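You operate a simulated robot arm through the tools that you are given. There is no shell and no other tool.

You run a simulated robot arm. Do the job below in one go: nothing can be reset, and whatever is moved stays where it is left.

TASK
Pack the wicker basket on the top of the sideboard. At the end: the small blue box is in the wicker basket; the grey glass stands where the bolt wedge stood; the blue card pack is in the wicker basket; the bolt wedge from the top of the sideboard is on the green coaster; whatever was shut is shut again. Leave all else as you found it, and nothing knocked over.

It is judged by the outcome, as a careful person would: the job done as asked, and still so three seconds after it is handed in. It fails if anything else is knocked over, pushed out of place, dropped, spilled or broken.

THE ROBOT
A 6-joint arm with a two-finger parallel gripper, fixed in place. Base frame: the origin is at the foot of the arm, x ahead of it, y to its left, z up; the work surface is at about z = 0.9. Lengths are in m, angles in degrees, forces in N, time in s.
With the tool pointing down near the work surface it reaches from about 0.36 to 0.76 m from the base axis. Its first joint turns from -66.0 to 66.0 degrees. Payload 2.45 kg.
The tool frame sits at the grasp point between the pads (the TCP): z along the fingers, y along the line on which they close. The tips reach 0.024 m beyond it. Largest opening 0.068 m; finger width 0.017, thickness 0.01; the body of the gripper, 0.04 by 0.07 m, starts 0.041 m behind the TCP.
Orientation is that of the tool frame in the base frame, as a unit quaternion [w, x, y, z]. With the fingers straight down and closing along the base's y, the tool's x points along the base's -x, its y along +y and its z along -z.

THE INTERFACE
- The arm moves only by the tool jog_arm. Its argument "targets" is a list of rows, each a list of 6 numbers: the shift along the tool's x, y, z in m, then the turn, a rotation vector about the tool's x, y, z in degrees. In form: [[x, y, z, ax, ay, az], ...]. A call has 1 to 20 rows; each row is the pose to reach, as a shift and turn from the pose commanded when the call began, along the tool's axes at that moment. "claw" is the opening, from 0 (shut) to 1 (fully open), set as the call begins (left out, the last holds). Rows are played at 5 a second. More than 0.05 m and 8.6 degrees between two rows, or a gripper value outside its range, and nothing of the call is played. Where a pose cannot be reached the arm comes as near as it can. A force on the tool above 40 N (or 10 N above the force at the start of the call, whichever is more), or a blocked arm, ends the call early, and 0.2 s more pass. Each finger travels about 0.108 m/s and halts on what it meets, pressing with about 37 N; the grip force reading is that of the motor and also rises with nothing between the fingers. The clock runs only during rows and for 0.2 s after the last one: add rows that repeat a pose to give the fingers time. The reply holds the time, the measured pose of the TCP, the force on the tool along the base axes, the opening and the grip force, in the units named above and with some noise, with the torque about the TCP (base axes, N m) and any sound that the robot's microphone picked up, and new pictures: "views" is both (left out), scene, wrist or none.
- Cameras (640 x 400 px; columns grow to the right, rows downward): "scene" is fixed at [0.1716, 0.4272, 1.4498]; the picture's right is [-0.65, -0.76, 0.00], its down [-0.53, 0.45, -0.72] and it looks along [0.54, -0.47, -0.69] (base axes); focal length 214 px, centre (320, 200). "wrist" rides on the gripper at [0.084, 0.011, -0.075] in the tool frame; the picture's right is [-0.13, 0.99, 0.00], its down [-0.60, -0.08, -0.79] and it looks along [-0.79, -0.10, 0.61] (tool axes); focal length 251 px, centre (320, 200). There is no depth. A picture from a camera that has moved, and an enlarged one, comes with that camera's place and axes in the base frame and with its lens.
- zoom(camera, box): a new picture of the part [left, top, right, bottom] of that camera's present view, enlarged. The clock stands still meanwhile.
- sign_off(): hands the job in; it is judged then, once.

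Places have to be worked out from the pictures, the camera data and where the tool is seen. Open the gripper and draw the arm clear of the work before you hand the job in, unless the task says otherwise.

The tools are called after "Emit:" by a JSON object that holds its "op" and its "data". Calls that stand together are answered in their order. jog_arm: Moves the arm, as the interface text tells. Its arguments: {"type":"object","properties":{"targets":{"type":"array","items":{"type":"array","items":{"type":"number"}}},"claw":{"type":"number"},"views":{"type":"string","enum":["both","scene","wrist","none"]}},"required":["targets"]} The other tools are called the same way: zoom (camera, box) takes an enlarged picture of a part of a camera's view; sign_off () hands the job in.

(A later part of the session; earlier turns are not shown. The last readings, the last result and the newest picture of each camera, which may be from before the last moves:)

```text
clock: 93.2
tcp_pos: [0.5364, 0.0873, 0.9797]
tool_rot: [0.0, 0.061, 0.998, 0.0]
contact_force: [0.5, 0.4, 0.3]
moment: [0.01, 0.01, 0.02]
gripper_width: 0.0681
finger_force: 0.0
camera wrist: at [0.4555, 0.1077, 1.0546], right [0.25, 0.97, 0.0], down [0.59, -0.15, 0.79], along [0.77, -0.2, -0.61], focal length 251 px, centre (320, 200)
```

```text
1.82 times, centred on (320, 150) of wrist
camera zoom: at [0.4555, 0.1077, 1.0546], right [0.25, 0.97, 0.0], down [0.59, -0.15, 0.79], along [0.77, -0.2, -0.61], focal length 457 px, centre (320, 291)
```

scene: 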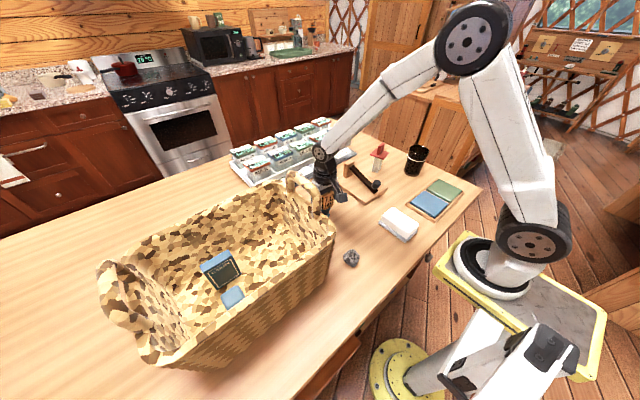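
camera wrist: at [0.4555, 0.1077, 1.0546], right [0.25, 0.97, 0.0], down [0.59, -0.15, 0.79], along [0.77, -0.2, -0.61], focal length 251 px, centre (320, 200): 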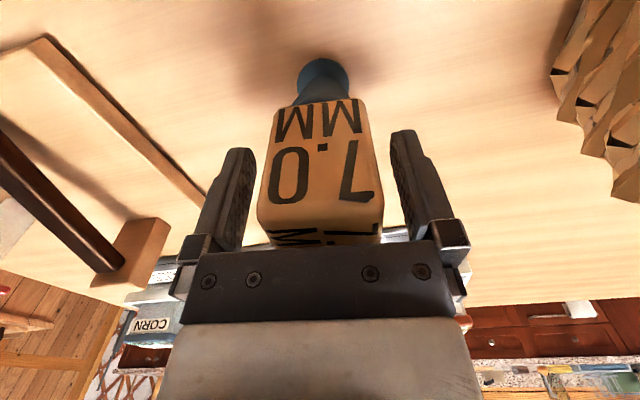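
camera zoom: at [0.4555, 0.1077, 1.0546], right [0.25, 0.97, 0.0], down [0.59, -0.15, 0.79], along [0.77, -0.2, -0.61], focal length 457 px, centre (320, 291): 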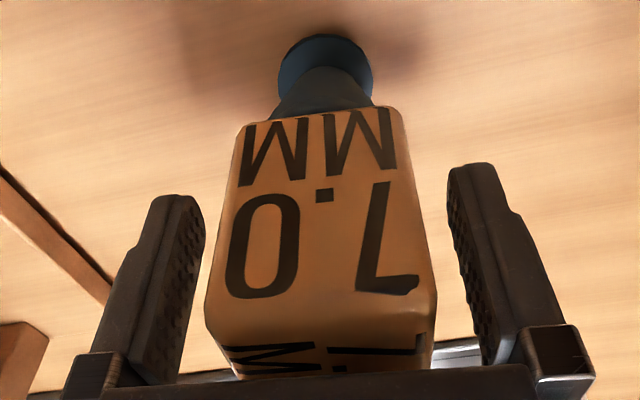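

Centred now. I close on the block.

Emit:
{"op": "jog_arm", "data": {"targets": [[0, 0, 0, 0, 0, 0], [0, 0, 0, 0, 0, 0], [0, 0, 0, 0, 0, 0], [0, 0, 0, 0, 0, 0]], "claw": 0.3, "views": "both"}}

Emit:
{"op": "zoom", "data": {"camera": "wrist", "box": [210, 40, 430, 260]}}

```text
clock: 94.2
tcp_pos: [0.5381, 0.0881, 0.9791]
tool_rot: [-0.001, 0.06, 0.998, 0.001]
contact_force: [0.5, 2.4, 2.9]
moment: [0.08, -0.07, 0.01]
gripper_width: 0.0418
finger_force: 36.7
camera wrist: at [0.4556, 0.1079, 1.0547], right [0.25, 0.97, 0.0], down [0.59, -0.15, 0.79], along [0.77, -0.2, -0.61], focal length 251 px, centre (320, 200)
```

scene: 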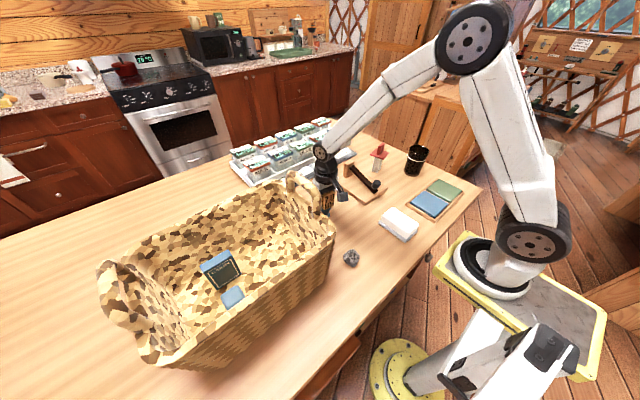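
wrist: 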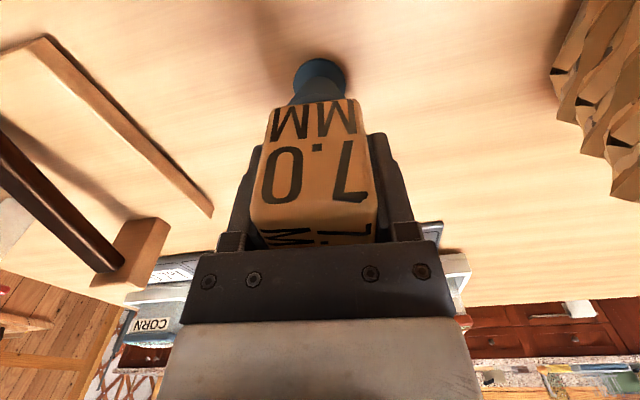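

```text
1.82 times, centred on (320, 150) of wrist
camera zoom: at [0.4556, 0.1079, 1.0547], right [0.25, 0.97, 0.0], down [0.59, -0.15, 0.79], along [0.77, -0.2, -0.61], focal length 457 px, centre (320, 291)
```

zoom: 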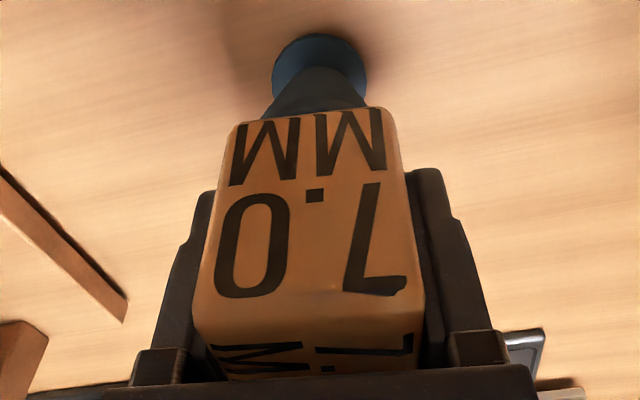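

The wedge is held at 42 mm. I lift it straight up to z≈1.15, clear of everything, and check that it hangs level.

Emit:
{"op": "jog_arm", "data": {"targets": [[0, 0, -0.005, 0, 0, 0], [0, 0, -0.018, 0, 0, 0], [0, 0, -0.045, 0, 0, 0], [0, 0, -0.085, 0, 0, 0], [0, 0, -0.125, 0, 0, 0], [0, 0, -0.165, 0, 0, 0], [0, 0, -0.17, 0, 0, 0]], "views": "both"}}

Emit:
{"op": "zoom", "data": {"camera": "scene", "box": [280, 90, 380, 220]}}

```text
clock: 95.8
tcp_pos: [0.5386, 0.0866, 1.1505]
tool_rot: [-0.002, 0.06, 0.998, 0.0]
contact_force: [-0.3, 0.2, -2.3]
moment: [-0.01, -0.03, 0.01]
gripper_width: 0.0417
finger_force: 36.5
camera wrist: at [0.456, 0.1058, 1.2253], right [0.25, 0.97, 0.0], down [0.59, -0.15, 0.79], along [0.77, -0.2, -0.61], focal length 251 px, centre (320, 200)
```

scene: 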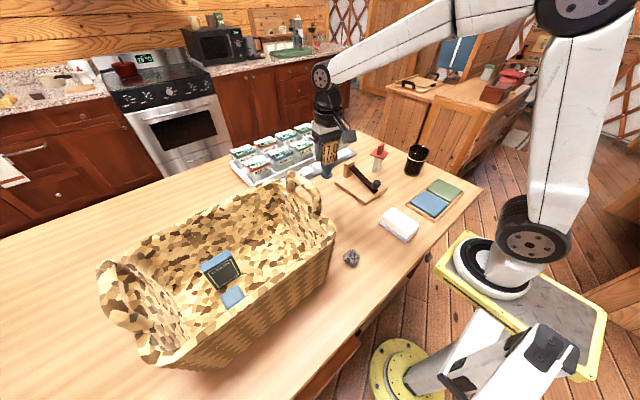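
wrist: 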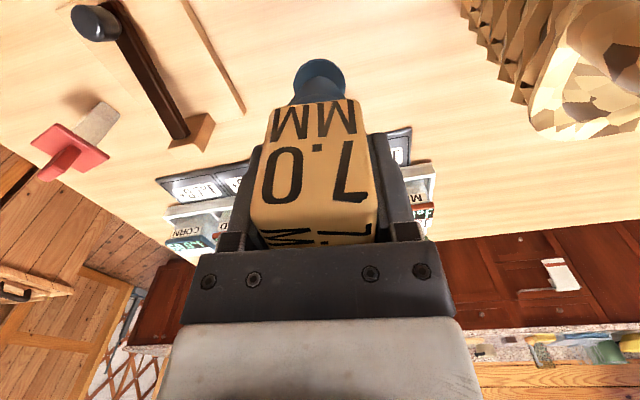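

```text
3.08 times, centred on (330, 155) of scene
camera zoom: at [0.1716, 0.4272, 1.4498], right [-0.65, -0.76, 0.0], down [-0.53, 0.45, -0.72], along [0.54, -0.47, -0.69], focal length 660 px, centre (289, 338)
```

zoom: 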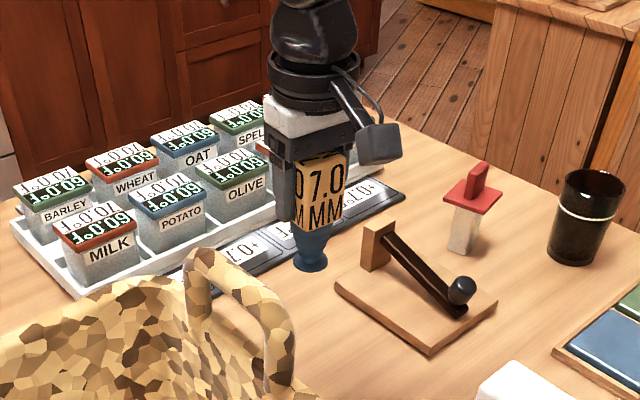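

The bolt wedge hangs level. I carry it over the table at z≈1.15 to the green coaster.

Emit:
{"op": "jog_arm", "data": {"targets": [[0.0142, -0.0402, 0, 0, 0, 0], [0.0285, -0.0805, 0, 0, 0, 0], [0.0427, -0.1207, 0, 0, 0, 0], [0.057, -0.1609, 0, 0, 0, 0], [0.0712, -0.2011, 0, 0, 0, 0], [0.0855, -0.2414, 0, 0, 0, 0], [0.0997, -0.2816, 0, 0, 0, 0], [0.114, -0.3218, 0, 0, 0, 0], [0.1282, -0.362, 0, 0, 0, 0], [0.1425, -0.4023, 0, 0, 0, 0], [0.1567, -0.4425, 0, 0, 0, 0], [0.1567, -0.4425, 0, 0, 0, 0]], "views": "both"}}

Emit:
{"op": "zoom", "data": {"camera": "scene", "box": [380, 90, 500, 220]}}

Emit:
{"op": "zoom", "data": {"camera": "wrist", "box": [200, 0, 440, 200]}}

```text
clock: 98.4
tcp_pos: [0.3297, -0.3321, 1.1512]
tool_rot: [-0.001, 0.06, 0.998, 0.001]
contact_force: [0.7, -0.1, -2.2]
moment: [-0.03, 0.01, 0.01]
gripper_width: 0.0421
finger_force: 37.3
camera wrist: at [0.2479, -0.3129, 1.2266], right [0.25, 0.97, 0.0], down [0.59, -0.15, 0.79], along [0.77, -0.19, -0.61], focal length 251 px, centre (320, 200)
```

scene: 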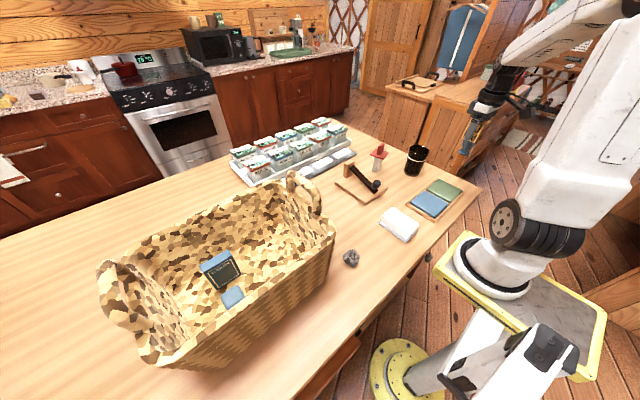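
wrist: 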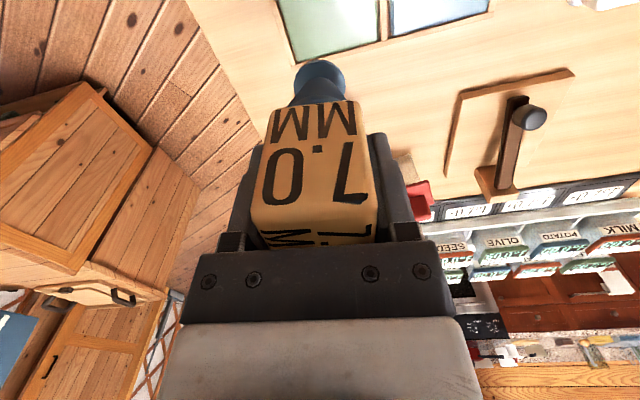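

```text
3.08 times, centred on (440, 155) of scene
camera zoom: at [0.1716, 0.4271, 1.4498], right [-0.65, -0.76, 0.0], down [-0.53, 0.45, -0.72], along [0.54, -0.47, -0.69], focal length 660 px, centre (-49, 338)
```

zoom: 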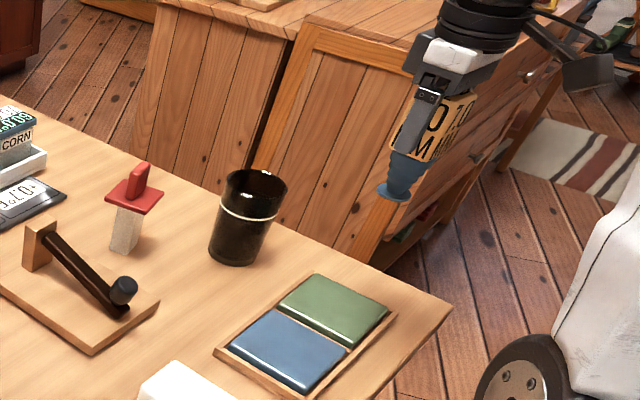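

```text
2.00 times, centred on (320, 100) of wrist
camera zoom: at [0.2479, -0.3129, 1.2266], right [0.25, 0.97, 0.0], down [0.59, -0.15, 0.79], along [0.77, -0.19, -0.61], focal length 503 px, centre (320, 400)
```

zoom: 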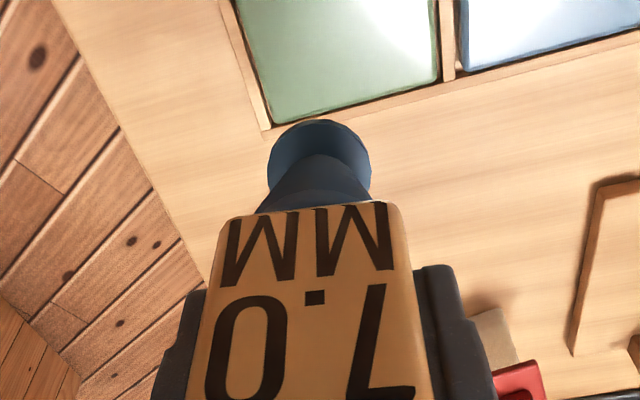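

The wedge is over the coaster, about 6 mm from its centre. I correct and lower to a few millimetres above the coaster.

Emit:
{"op": "jog_arm", "data": {"targets": [[0.0027, 0.0058, 0.02, 0, 0, 0], [0.0027, 0.0058, 0.06, 0, 0, 0], [0.0027, 0.0058, 0.1, 0, 0, 0], [0.0027, 0.0058, 0.125, 0, 0, 0], [0.0027, 0.0058, 0.138, 0, 0, 0], [0.0027, 0.0058, 0.144, 0, 0, 0], [0.0027, 0.0058, 0.146, 0, 0, 0]], "views": "both"}}

Emit:
{"op": "zoom", "data": {"camera": "scene", "box": [380, 120, 500, 230]}}

Emit:
{"op": "zoom", "data": {"camera": "wrist", "box": [200, 0, 440, 200]}}

```text
clock: 100.0
tcp_pos: [0.3274, -0.3264, 1.0031]
tool_rot: [-0.001, 0.06, 0.998, 0.0]
contact_force: [0.0, 0.5, -3.2]
moment: [0.01, 0.0, -0.01]
gripper_width: 0.0418
finger_force: 37.1
camera wrist: at [0.2451, -0.307, 1.078], right [0.25, 0.97, 0.0], down [0.59, -0.15, 0.79], along [0.77, -0.2, -0.61], focal length 251 px, centre (320, 200)
```

scene: 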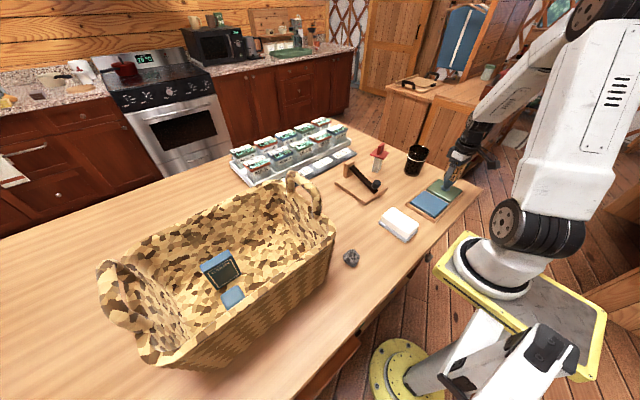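
wrist: 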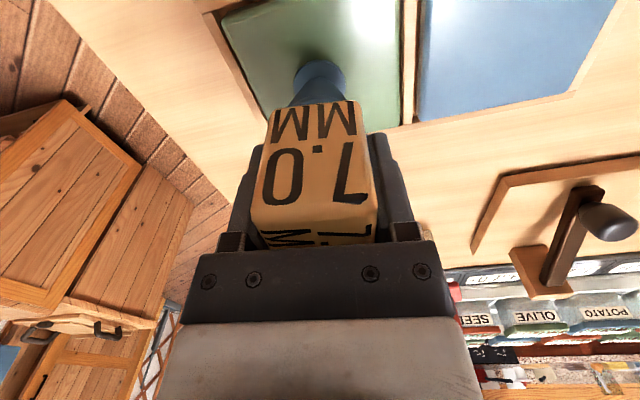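

```text
3.64 times, centred on (440, 175) of scene
camera zoom: at [0.1716, 0.4272, 1.4498], right [-0.65, -0.76, 0.0], down [-0.53, 0.45, -0.72], along [0.54, -0.47, -0.69], focal length 780 px, centre (-116, 291)
```

zoom: 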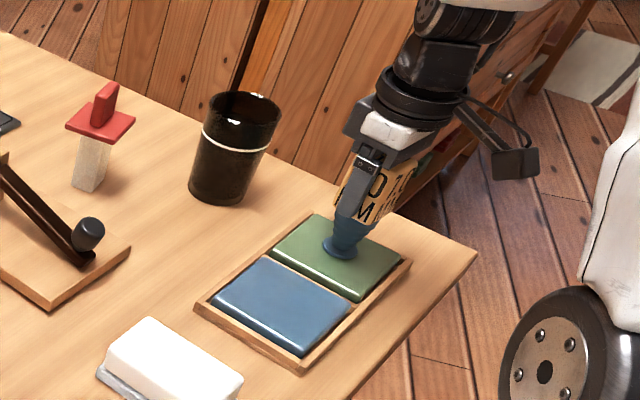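

```text
2.00 times, centred on (320, 100) of wrist
camera zoom: at [0.2451, -0.307, 1.078], right [0.25, 0.97, 0.0], down [0.59, -0.15, 0.79], along [0.77, -0.2, -0.61], focal length 503 px, centre (320, 400)
```

zoom: 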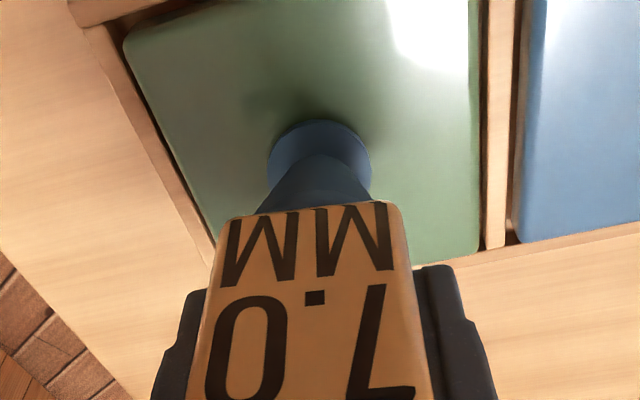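

The wedge foot is above the middle of the green coaster. I lower in 1 mm steps with force checks; the held weight reads about −2.5 N.

Emit:
{"op": "jog_arm", "data": {"targets": [[0, 0, 0.001, 0, 0, 0], [0, 0, 0.002, 0, 0, 0], [0, 0, 0.002, 0, 0, 0]], "views": "none"}}

Emit:
{"op": "jog_arm", "data": {"targets": [[0, 0, 0.001, 0, 0, 0], [0, 0, 0.001, 0, 0, 0]], "views": "none"}}

```text
clock: 100.8
tcp_pos: [0.3267, -0.3281, 1.0018]
tool_rot: [-0.001, 0.061, 0.998, 0.002]
contact_force: [0.3, 0.8, -1.9]
moment: [-0.05, 0.02, 0.0]
gripper_width: 0.0417
finger_force: 36.9
```

```text
clock: 101.4
tcp_pos: [0.3267, -0.3277, 1.0]
tool_rot: [-0.001, 0.06, 0.998, 0.0]
contact_force: [-2.0, 1.7, 4.4]
moment: [0.07, 0.08, 0.0]
gripper_width: 0.0417
finger_force: 37.6
```

Contact at TCP z≈1.000 as predicted, with about 7 N. I release by opening to about 58 mm.

Emit:
{"op": "jog_arm", "data": {"targets": [[0, 0, 0, 0, 0, 0], [0, 0, 0, 0, 0, 0], [0, 0, 0, 0, 0, 0]], "claw": 0.88, "views": "both"}}

Emit:
{"op": "zoom", "data": {"camera": "scene", "box": [380, 120, 500, 230]}}

Emit:
{"op": "zoom", "data": {"camera": "wrist", "box": [200, 0, 440, 260]}}

```text
clock: 102.2
tcp_pos: [0.3269, -0.3278, 1.0011]
tool_rot: [0.0, 0.06, 0.998, 0.001]
contact_force: [0.3, 0.2, 0.7]
moment: [0.0, 0.02, -0.01]
gripper_width: 0.0597
finger_force: 0.1
camera wrist: at [0.245, -0.307, 1.0754], right [0.25, 0.97, 0.0], down [0.59, -0.15, 0.79], along [0.77, -0.2, -0.61], focal length 251 px, centre (320, 200)
```

scene: 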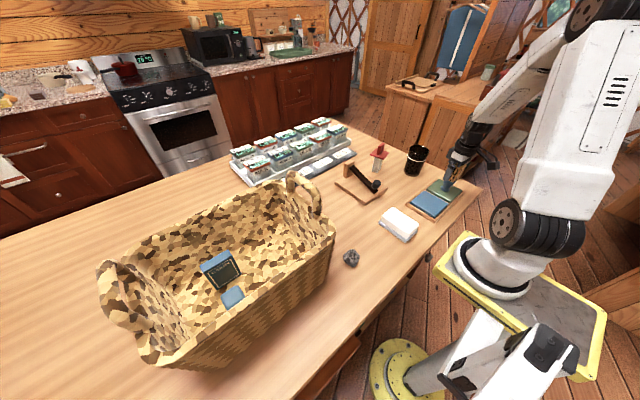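
wrist: 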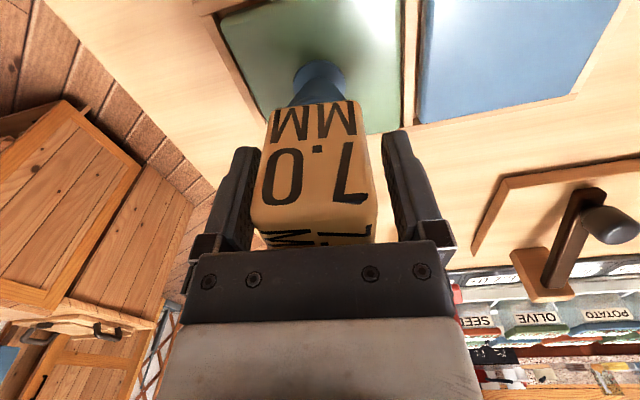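

```text
3.64 times, centred on (440, 175) of scene
camera zoom: at [0.1716, 0.4272, 1.4498], right [-0.65, -0.76, 0.0], down [-0.53, 0.45, -0.72], along [0.54, -0.47, -0.69], focal length 780 px, centre (-116, 291)
```

zoom: 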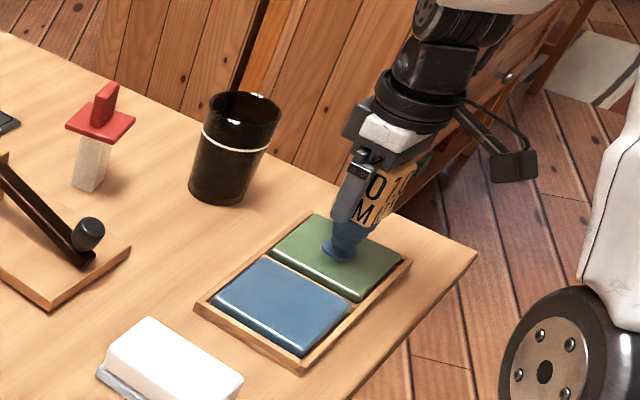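

```text
1.54 times, centred on (320, 130) of wrist
camera zoom: at [0.245, -0.307, 1.0754], right [0.25, 0.97, 0.0], down [0.59, -0.15, 0.79], along [0.77, -0.2, -0.61], focal length 387 px, centre (320, 308)
```

zoom: 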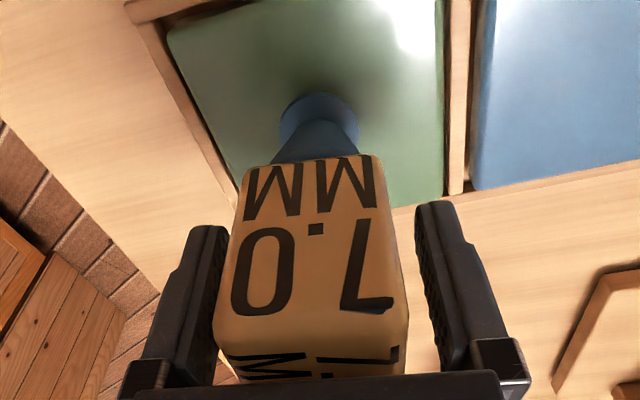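

The bolt wedge stands by itself on the coaster. I rise straight up.

Emit:
{"op": "jog_arm", "data": {"targets": [[0, 0, -0.01, 0, 0, 0], [0, 0, -0.03, 0, 0, 0], [0, 0, -0.06, 0, 0, 0], [0, 0, -0.1, 0, 0, 0], [0, 0, -0.145, 0, 0, 0]], "views": "both"}}

Emit:
{"op": "zoom", "data": {"camera": "scene", "box": [360, 120, 490, 230]}}

```text
clock: 103.4
tcp_pos: [0.3254, -0.328, 1.148]
tool_rot: [-0.002, 0.06, 0.998, 0.001]
contact_force: [-0.4, 1.0, 0.1]
moment: [-0.04, 0.0, 0.02]
gripper_width: 0.0597
finger_force: 0.0
camera wrist: at [0.2446, -0.3073, 1.2222], right [0.25, 0.97, 0.0], down [0.59, -0.15, 0.79], along [0.77, -0.2, -0.61], focal length 251 px, centre (320, 200)
```

scene: 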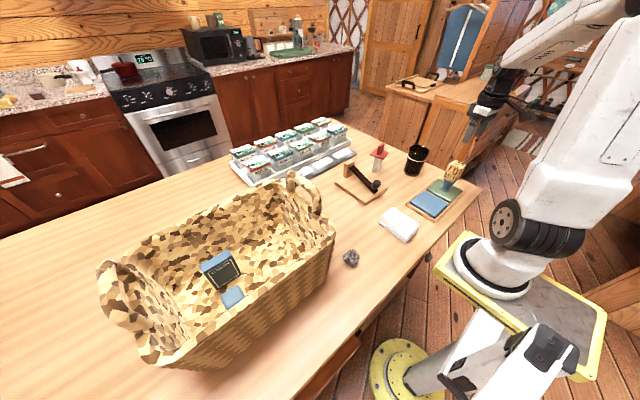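
wrist: 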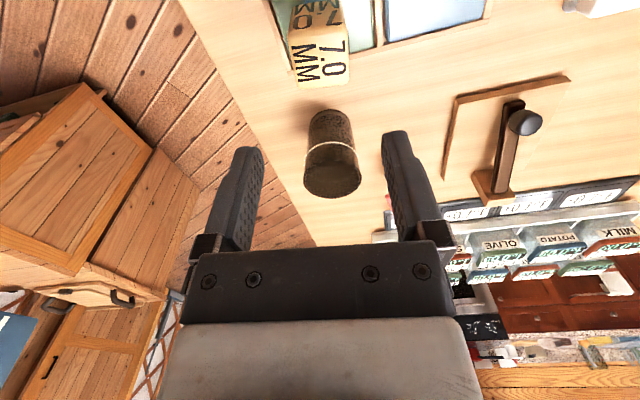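

```text
3.64 times, centred on (425, 175) of scene
camera zoom: at [0.1716, 0.4272, 1.4498], right [-0.65, -0.76, 0.0], down [-0.53, 0.45, -0.72], along [0.54, -0.47, -0.69], focal length 780 px, centre (-62, 291)
```

zoom: 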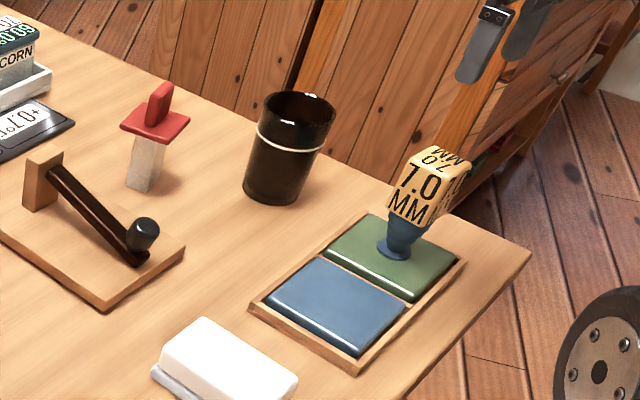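

The real bolt wedge now stands on the green coaster. Next is the glass: I move to hover over its −y rim with yaw 0, so that at the destination the camera stays away from the basket handle.

Emit:
{"op": "jog_arm", "data": {"targets": [[-0.0313, -0.0078, 0, 0, 0, -1.75], [-0.0626, -0.0157, 0, 0, 0, -3.5], [-0.094, -0.0235, 0.005, 0, 0, -5.25], [-0.1253, -0.0314, 0.015, 0, 0, -7], [-0.1566, -0.0392, 0.025, 0, 0, -7], [-0.1566, -0.0392, 0.025, 0, 0, -7]], "claw": 0.55, "views": "both"}}

Emit:
{"op": "zoom", "data": {"camera": "wrist", "box": [260, 0, 440, 140]}}

```text
clock: 104.8
tcp_pos: [0.4769, -0.3857, 1.121]
tool_rot: [0.0, -0.001, 1.0, 0.0]
contact_force: [0.2, -0.8, -0.3]
moment: [0.04, 0.02, 0.03]
gripper_width: 0.0374
finger_force: 0.0
camera wrist: at [0.393, -0.3756, 1.1963], right [0.13, 0.99, 0.0], down [0.61, -0.08, 0.79], along [0.79, -0.1, -0.61], focal length 251 px, centre (320, 200)
```

scene: 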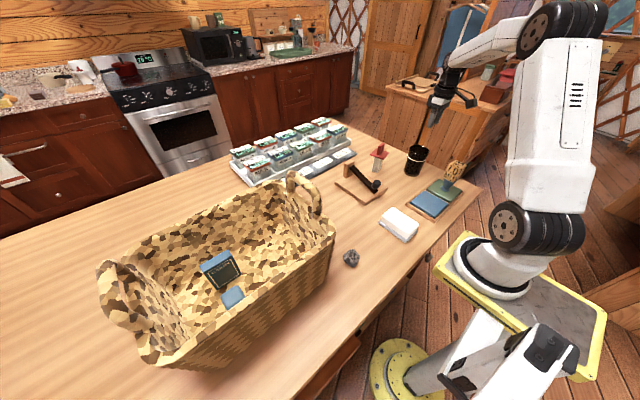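
wrist: 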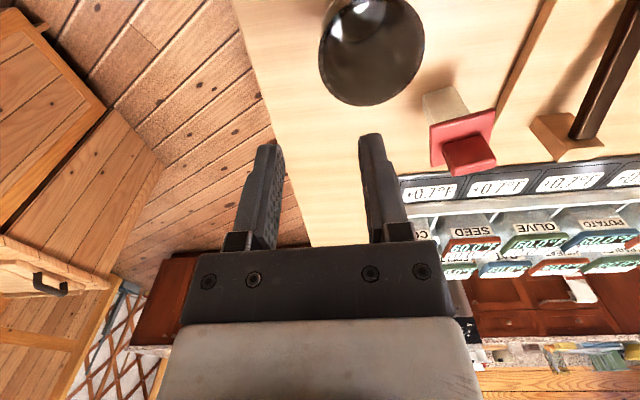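

```text
2.86 times, centred on (350, 70) of wrist
camera zoom: at [0.393, -0.3756, 1.1963], right [0.13, 0.99, 0.0], down [0.61, -0.08, 0.79], along [0.79, -0.1, -0.61], focal length 718 px, centre (234, 571)
```

zoom: 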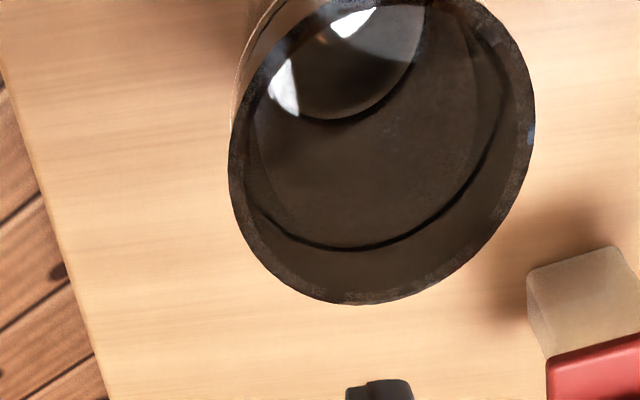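

The rim centre is about (0.478, −0.3505), so the pinch point is within 1–2 mm of the tool. I tilt −3.6° to match the wall and descend to rim level.

Emit:
{"op": "jog_arm", "data": {"targets": [[-0.0007, 0.0013, 0, -3.6, 0, 0], [-0.0007, 0.0013, 0.03, -3.6, 0, 0], [-0.0007, 0.0013, 0.055, -3.6, 0, 0], [-0.0007, 0.0013, 0.074, -3.6, 0, 0], [-0.0007, 0.0013, 0.083, -3.6, 0, 0], [-0.0007, 0.0013, 0.083, -3.6, 0, 0]], "views": "both"}}

Emit:
{"op": "zoom", "data": {"camera": "wrist", "box": [220, 50, 460, 250]}}

Emit:
{"op": "zoom", "data": {"camera": "scene", "box": [380, 110, 460, 190]}}

```text
clock: 106.2
tcp_pos: [0.4789, -0.3832, 1.0369]
tool_rot: [-0.001, 0.0, 0.999, 0.032]
contact_force: [0.0, -0.4, -0.1]
moment: [0.0, -0.01, -0.01]
gripper_width: 0.0372
finger_force: 0.1
camera wrist: at [0.3943, -0.3776, 1.1132], right [0.13, 0.99, 0.06], down [0.61, -0.13, 0.78], along [0.79, -0.06, -0.62], focal length 251 px, centre (320, 200)
```

scene: 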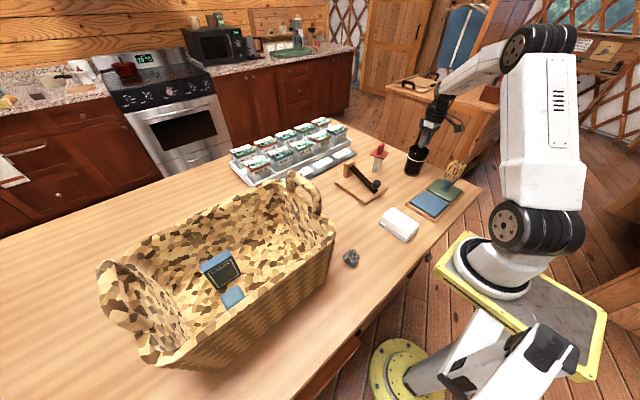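
wrist: 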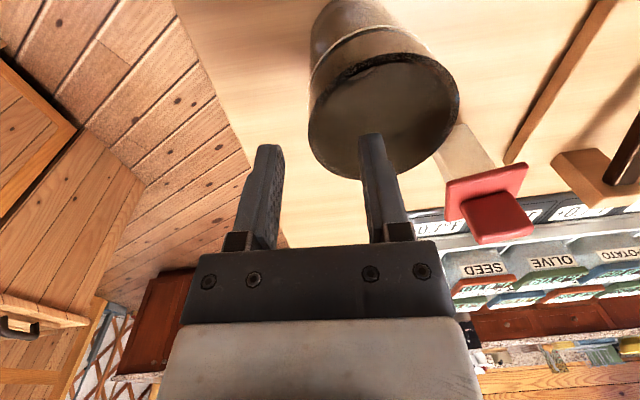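

```text
2.00 times, centred on (340, 150) of wrist
camera zoom: at [0.3943, -0.3776, 1.1132], right [0.13, 0.99, 0.06], down [0.61, -0.13, 0.78], along [0.79, -0.06, -0.62], focal length 503 px, centre (280, 300)
```

zoom: 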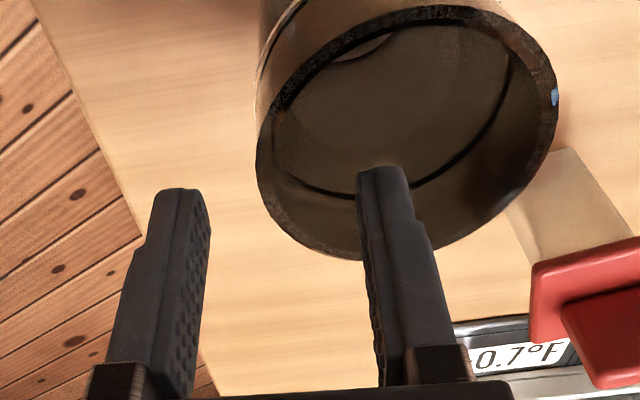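

```text
5.00 times, centred on (420, 150) of scene
camera zoom: at [0.1716, 0.4272, 1.4498], right [-0.65, -0.76, 0.0], down [-0.53, 0.45, -0.72], along [0.54, -0.47, -0.69], focal length 1072 px, centre (-180, 450)
```

zoom: 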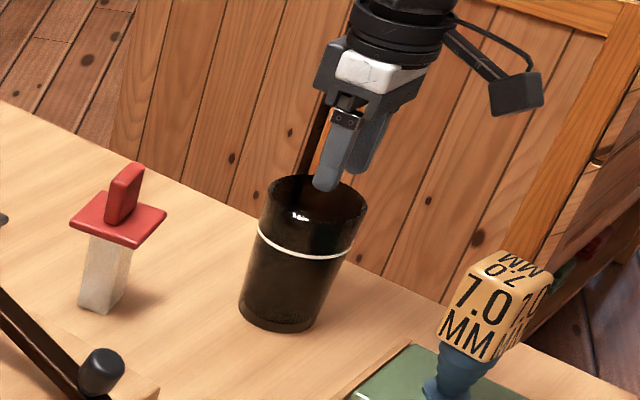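

The fingers straddle the −y rim wall symmetrically, consistent with the earlier successful pinch. I descend 26 mm slowly so the pads span the wall at the rim.

Emit:
{"op": "jog_arm", "data": {"targets": [[0.001, -0.0002, 0.003, 0, 0, 0], [0.001, -0.0004, 0.006, 0, 0, 0], [0.001, -0.0006, 0.009, 0, 0, 0], [0.001, -0.0008, 0.012, 0, 0, 0], [0.001, -0.0009, 0.015, 0, 0, 0], [0.001, -0.0011, 0.018, 0, 0, 0], [0.001, -0.0013, 0.021, 0, 0, 0], [0.001, -0.0015, 0.024, 0, 0, 0], [0.001, -0.0017, 0.0262, 0, 0, 0], [0.001, -0.0017, 0.0262, 0, 0, 0]], "views": "both"}}

Emit:
{"op": "zoom", "data": {"camera": "wrist", "box": [220, 50, 460, 250]}}

Emit:
{"op": "zoom", "data": {"camera": "scene", "box": [380, 110, 460, 190]}}

```text
clock: 108.4
tcp_pos: [0.4782, -0.3817, 1.0106]
tool_rot: [-0.001, -0.001, 0.999, 0.032]
contact_force: [-0.3, 0.9, -0.7]
moment: [0.01, 0.02, -0.01]
gripper_width: 0.0374
finger_force: 0.0
camera wrist: at [0.394, -0.3778, 1.0861], right [0.13, 0.99, 0.06], down [0.61, -0.13, 0.79], along [0.79, -0.06, -0.62], focal length 251 px, centre (320, 200)
```

scene: 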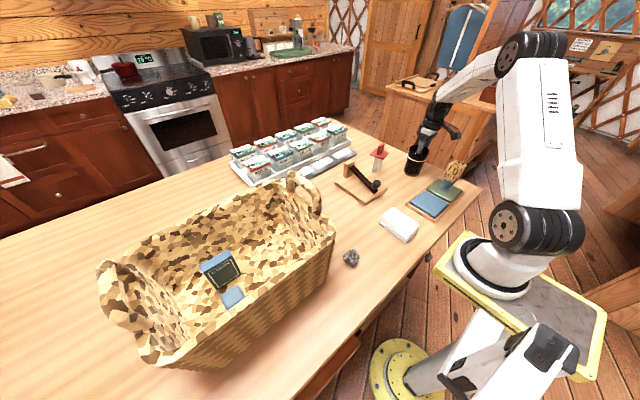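
wrist: 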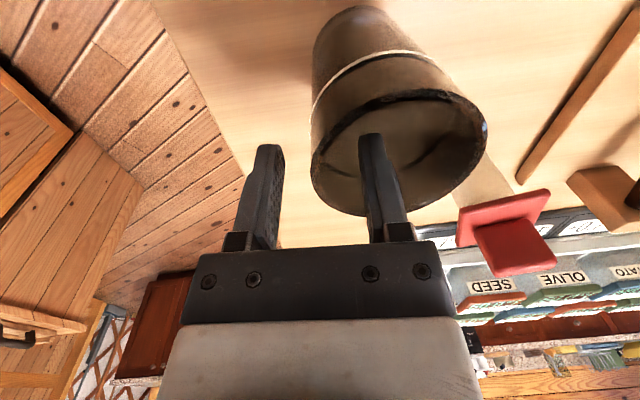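

```text
2.00 times, centred on (340, 150) of wrist
camera zoom: at [0.394, -0.3778, 1.0861], right [0.13, 0.99, 0.06], down [0.61, -0.13, 0.79], along [0.79, -0.06, -0.62], focal length 503 px, centre (280, 300)
```

zoom: 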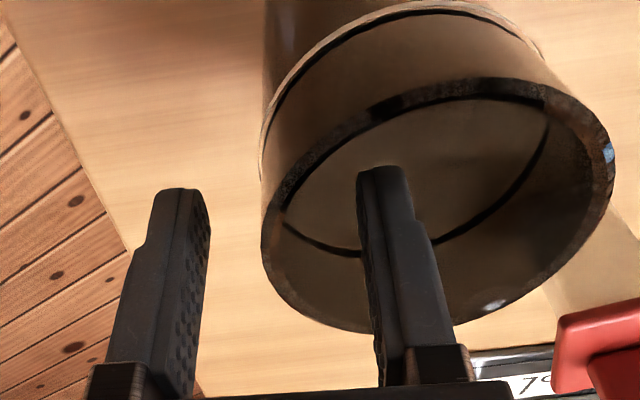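

```text
5.00 times, centred on (420, 150) of scene
camera zoom: at [0.1716, 0.4272, 1.4498], right [-0.65, -0.76, 0.0], down [-0.53, 0.45, -0.72], along [0.54, -0.47, -0.69], focal length 1072 px, centre (-180, 450)
```

zoom: 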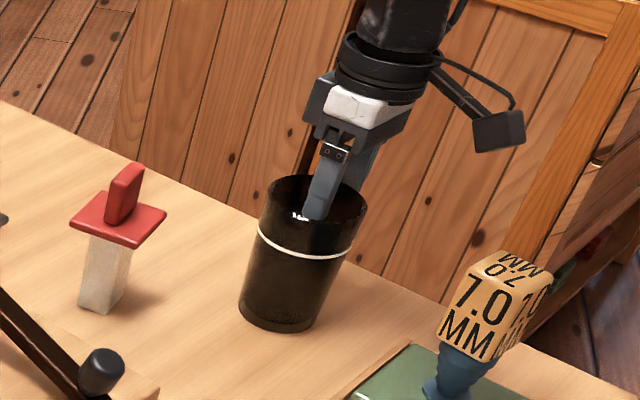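

Positioned the same as in the earlier successful pinch and without contact. I close on the glass wall.

Emit:
{"op": "jog_arm", "data": {"targets": [[0, 0, 0, 0, 0, 0], [0, 0, 0, 0, 0, 0], [0, 0, 0, 0, 0, 0], [0, 0, 0, 0, 0, 0]], "claw": 0.0, "views": "wrist"}}

Emit:
{"op": "jog_arm", "data": {"targets": [[0, 0.0001, -0.001, 0, 0, 0], [0, 0.0002, -0.003, 0, 0, 0], [0, 0.0004, -0.006, 0, 0, 0], [0, 0.0006, -0.01, 0, 0, 0], [0, 0.0009, -0.015, 0, 0, 0], [0, 0.0009, -0.015, 0, 0, 0]], "views": "both"}}

Emit:
{"op": "zoom", "data": {"camera": "scene", "box": [380, 110, 460, 190]}}

```text
clock: 109.4
tcp_pos: [0.4776, -0.3827, 1.0112]
tool_rot: [-0.001, -0.001, 0.999, 0.032]
contact_force: [0.0, -0.2, -0.1]
moment: [-0.01, 0.0, 0.0]
gripper_width: 0.0029
finger_force: 26.9
camera wrist: at [0.394, -0.3778, 1.0862], right [0.13, 0.99, 0.06], down [0.61, -0.13, 0.78], along [0.79, -0.06, -0.62], focal length 251 px, centre (320, 200)
```

wrist: 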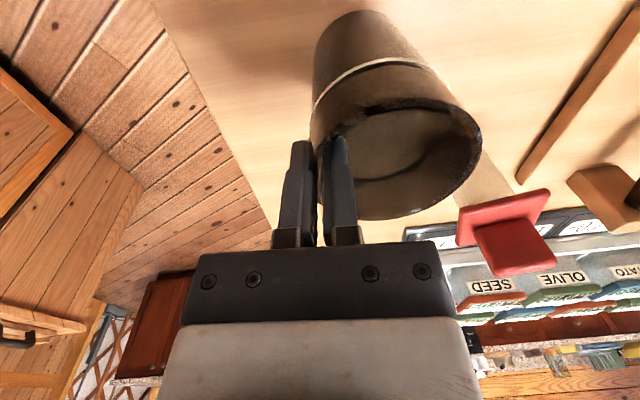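

```text
clock: 110.8
tcp_pos: [0.4772, -0.3829, 1.0258]
tool_rot: [-0.001, -0.001, 0.999, 0.032]
contact_force: [0.5, -0.2, -1.1]
moment: [-0.01, -0.01, -0.03]
gripper_width: 0.0029
finger_force: 27.1
camera wrist: at [0.3944, -0.3785, 1.1013], right [0.13, 0.99, 0.06], down [0.61, -0.13, 0.79], along [0.79, -0.06, -0.62], focal length 251 px, centre (320, 200)
```

scene: 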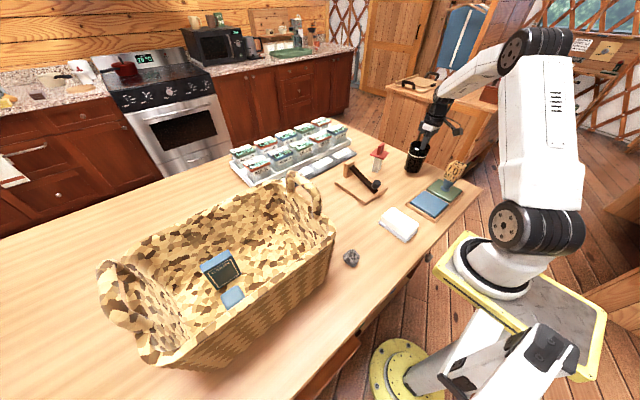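
wrist: 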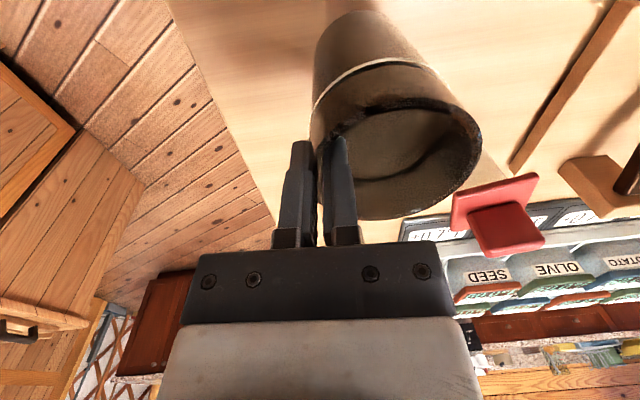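

```text
5.00 times, centred on (420, 150) of scene
camera zoom: at [0.1716, 0.4272, 1.4498], right [-0.65, -0.76, 0.0], down [-0.53, 0.45, -0.72], along [0.54, -0.47, -0.69], focal length 1072 px, centre (-180, 450)
```

zoom: 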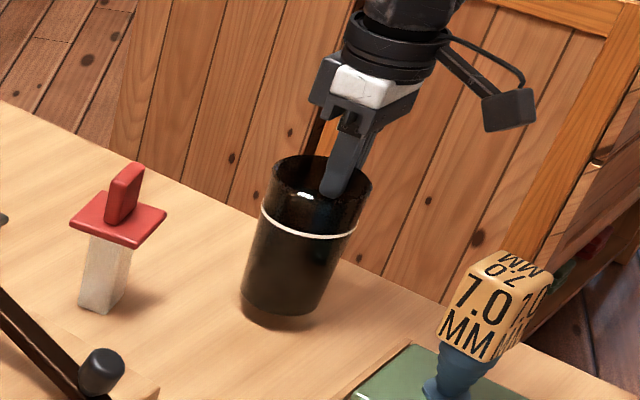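

The glass is held (thin wall, 2.9 mm) and lifts level. I raise it to TCP z≈1.175, with the glass bottom at about 1.06 above everything, and carry it steadily to the bolt wedge's old spot.

Emit:
{"op": "jog_arm", "data": {"targets": [[0, 0.0019, -0.0299, 0, 0, 0], [0, 0.0044, -0.0699, 0, 0, 0], [0, 0.0069, -0.1098, 0, 0, 0], [0, 0.0094, -0.1487, 0, 0, 0], [-0.004, 0.0406, -0.1467, 0, 0, 0], [-0.0081, 0.0719, -0.1448, 0, 0, 0], [-0.0121, 0.1031, -0.1428, 0, 0, 0], [-0.0161, 0.1343, -0.1408, 0, 0, 0], [-0.0202, 0.1655, -0.1389, 0, 0, 0], [-0.0242, 0.1968, -0.1369, 0, 0, 0], [-0.0283, 0.228, -0.135, 0, 0, 0], [-0.0323, 0.2592, -0.133, 0, 0, 0], [-0.0363, 0.2905, -0.131, 0, 0, 0], [-0.0404, 0.3217, -0.1291, 0, 0, 0], [-0.0444, 0.3529, -0.1271, 0, 0, 0], [-0.0484, 0.3842, -0.1251, 0, 0, 0], [-0.0525, 0.4154, -0.1232, 0, 0, 0], [-0.0565, 0.4466, -0.1212, 0, 0, 0], [-0.0565, 0.4466, -0.1212, 0, 0, 0]], "views": "both"}}

Emit:
{"op": "zoom", "data": {"camera": "scene", "box": [270, 90, 390, 230]}}

Emit:
{"op": "zoom", "data": {"camera": "wrist", "box": [220, 0, 540, 250]}}

```text
clock: 114.8
tcp_pos: [0.5324, 0.0544, 1.176]
tool_rot: [-0.001, -0.001, 0.999, 0.033]
contact_force: [0.5, -0.4, -1.3]
moment: [-0.02, -0.02, 0.02]
gripper_width: 0.0031
finger_force: 26.6
camera wrist: at [0.4486, 0.0593, 1.251], right [0.13, 0.99, 0.06], down [0.61, -0.13, 0.78], along [0.79, -0.06, -0.62], focal length 251 px, centre (320, 200)
```

scene: 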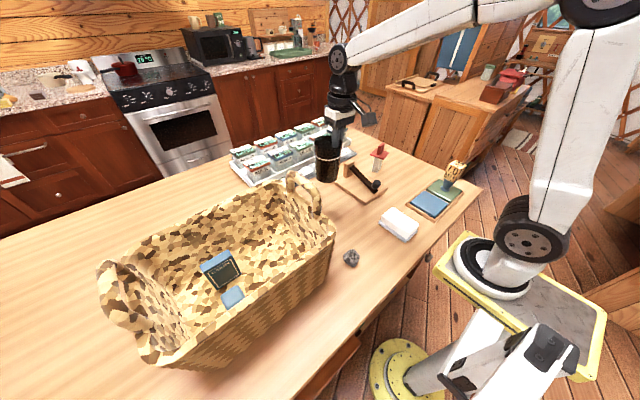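
wrist: 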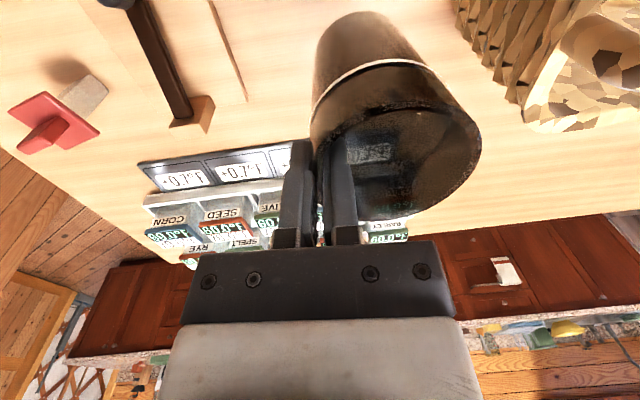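

```text
2.86 times, centred on (330, 160) of scene
camera zoom: at [0.1716, 0.4272, 1.4498], right [-0.65, -0.76, 0.0], down [-0.53, 0.45, -0.72], along [0.54, -0.47, -0.69], focal length 613 px, centre (291, 314)
```

zoom: 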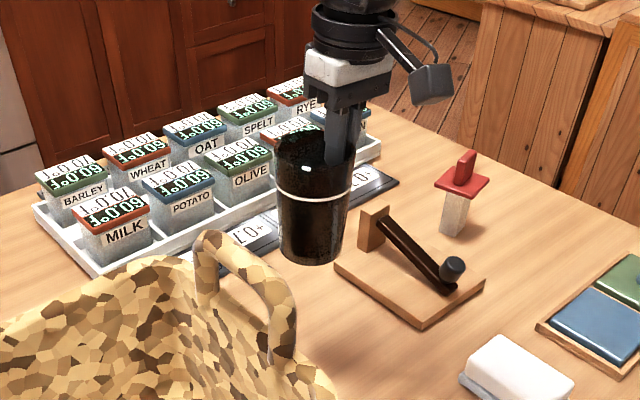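

```text
1.60 times, centred on (380, 125) of wrist
camera zoom: at [0.4486, 0.0593, 1.251], right [0.13, 0.99, 0.06], down [0.61, -0.13, 0.78], along [0.79, -0.06, -0.62], focal length 402 px, centre (224, 320)
```

zoom: 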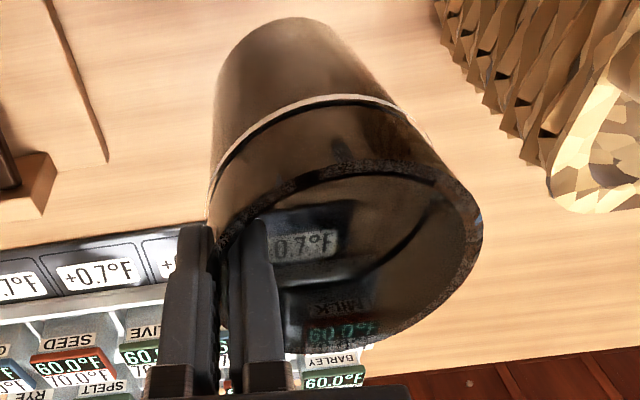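

The glass is over the bolt wedge's old spot, with centre at about (0.533, 0.0885) against the target (0.534, 0.089). I lower to about 5 mm above the table.

Emit:
{"op": "jog_arm", "data": {"targets": [[-0.001, -0.0019, 0.0299, 0, 0, 0], [-0.001, -0.0044, 0.0699, 0, 0, 0], [-0.001, -0.0069, 0.1098, 0, 0, 0], [-0.001, -0.0088, 0.1397, 0, 0, 0], [-0.001, -0.0096, 0.1527, 0, 0, 0], [-0.001, -0.0099, 0.1577, 0, 0, 0], [-0.001, -0.01, 0.1597, 0, 0, 0]], "views": "both"}}

Emit:
{"op": "zoom", "data": {"camera": "scene", "box": [280, 130, 370, 220]}}

Emit:
{"op": "zoom", "data": {"camera": "wrist", "box": [220, 0, 540, 250]}}

```text
clock: 116.4
tcp_pos: [0.5344, 0.0552, 1.0149]
tool_rot: [-0.002, -0.001, 0.999, 0.032]
contact_force: [0.5, -0.5, -1.5]
moment: [-0.04, 0.0, 0.01]
gripper_width: 0.0033
finger_force: 26.6
camera wrist: at [0.4513, 0.0599, 1.0899], right [0.13, 0.99, 0.06], down [0.61, -0.13, 0.78], along [0.78, -0.06, -0.62], focal length 251 px, centre (320, 200)
```

scene: 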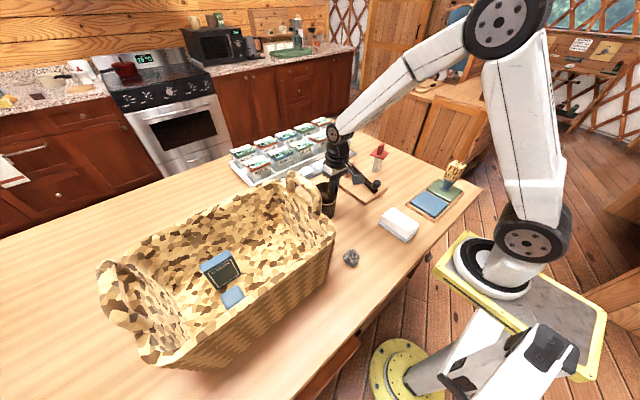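
wrist: 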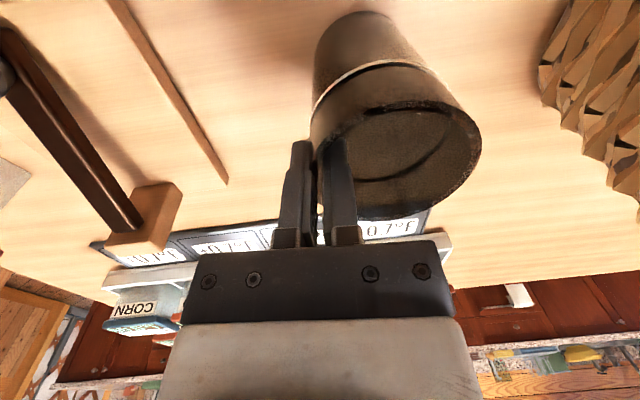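

```text
4.44 times, centred on (325, 175) of scene
camera zoom: at [0.1716, 0.4272, 1.4498], right [-0.65, -0.76, 0.0], down [-0.53, 0.45, -0.72], along [0.54, -0.47, -0.69], focal length 953 px, centre (298, 311)
```

zoom: 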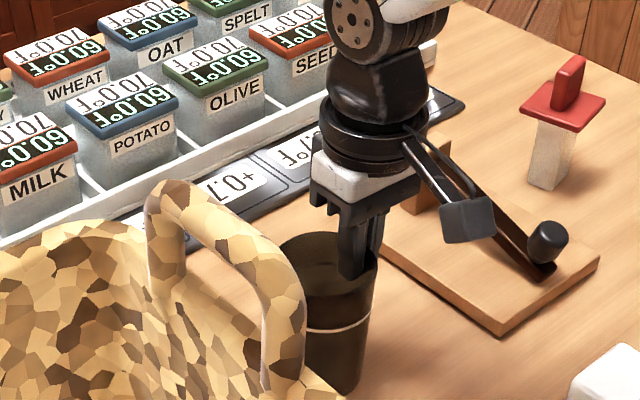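

```text
1.60 times, centred on (380, 125) of wrist
camera zoom: at [0.4513, 0.0599, 1.0899], right [0.13, 0.99, 0.06], down [0.61, -0.13, 0.78], along [0.78, -0.06, -0.62], focal length 402 px, centre (224, 320)
```

zoom: 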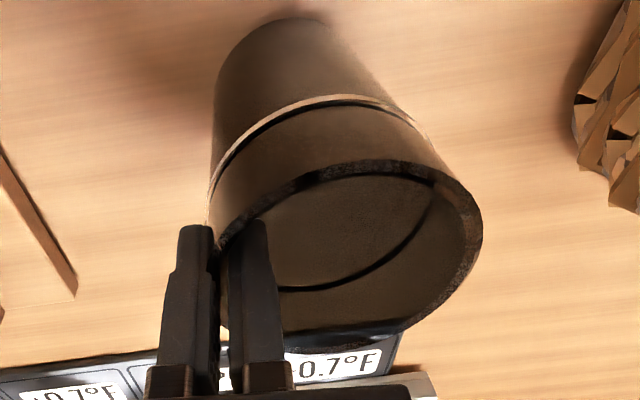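

The glass base is right over the old wedge spot. I set it down in 1 mm steps with force checks.

Emit:
{"op": "jog_arm", "data": {"targets": [[0, -0.0001, 0.001, 0, 0, 0], [0, -0.0001, 0.002, 0, 0, 0], [0, -0.0002, 0.003, 0, 0, 0], [0, -0.0002, 0.003, 0, 0, 0]], "views": "none"}}

Emit:
{"op": "jog_arm", "data": {"targets": [[0, 0, 0.0007, 0, 0, 0], [0, 0, 0.0007, 0, 0, 0]], "views": "none"}}

```text
clock: 117.4
tcp_pos: [0.5354, 0.0548, 1.0115]
tool_rot: [0.0, -0.001, 0.999, 0.032]
contact_force: [0.3, 0.9, -0.9]
moment: [-0.03, 0.01, 0.01]
gripper_width: 0.0029
finger_force: 26.6
```

```text
clock: 118.0
tcp_pos: [0.5344, 0.055, 1.0095]
tool_rot: [-0.001, -0.001, 0.999, 0.032]
contact_force: [-0.4, -0.3, -0.8]
moment: [-0.05, -0.04, 0.01]
gripper_width: 0.0029
finger_force: 26.6
```

No contact yet. I continue with half-millimetre steps.

Emit:
{"op": "jog_arm", "data": {"targets": [[0, 0, 0.0005, 0, 0, 0], [0, 0, 0.0008, 0, 0, 0]], "views": "none"}}

Emit:
{"op": "jog_arm", "data": {"targets": [[0, 0, 0.0004, 0, 0, 0], [0, 0, 0.0007, 0, 0, 0]], "views": "wrist"}}

```text
clock: 118.6
tcp_pos: [0.535, 0.0551, 1.0094]
tool_rot: [-0.001, -0.001, 1.0, 0.031]
contact_force: [-0.3, -0.8, 2.0]
moment: [-0.03, 0.02, -0.03]
gripper_width: 0.003
finger_force: 27.0
```

```text
clock: 119.2
tcp_pos: [0.5336, 0.0554, 1.0107]
tool_rot: [0.0, -0.001, 0.999, 0.033]
contact_force: [-4.2, -0.9, 13.2]
moment: [-0.04, 0.26, 0.02]
gripper_width: 0.0032
finger_force: 26.7
camera wrist: at [0.4506, 0.06, 1.0859], right [0.13, 0.99, 0.06], down [0.6, -0.13, 0.79], along [0.79, -0.06, -0.61], focal length 251 px, centre (320, 200)
```

wrist: 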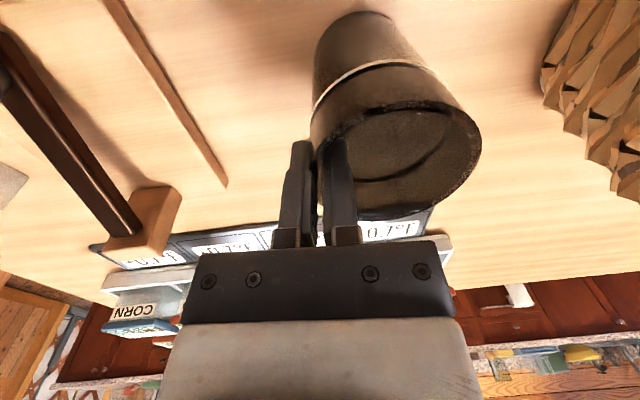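

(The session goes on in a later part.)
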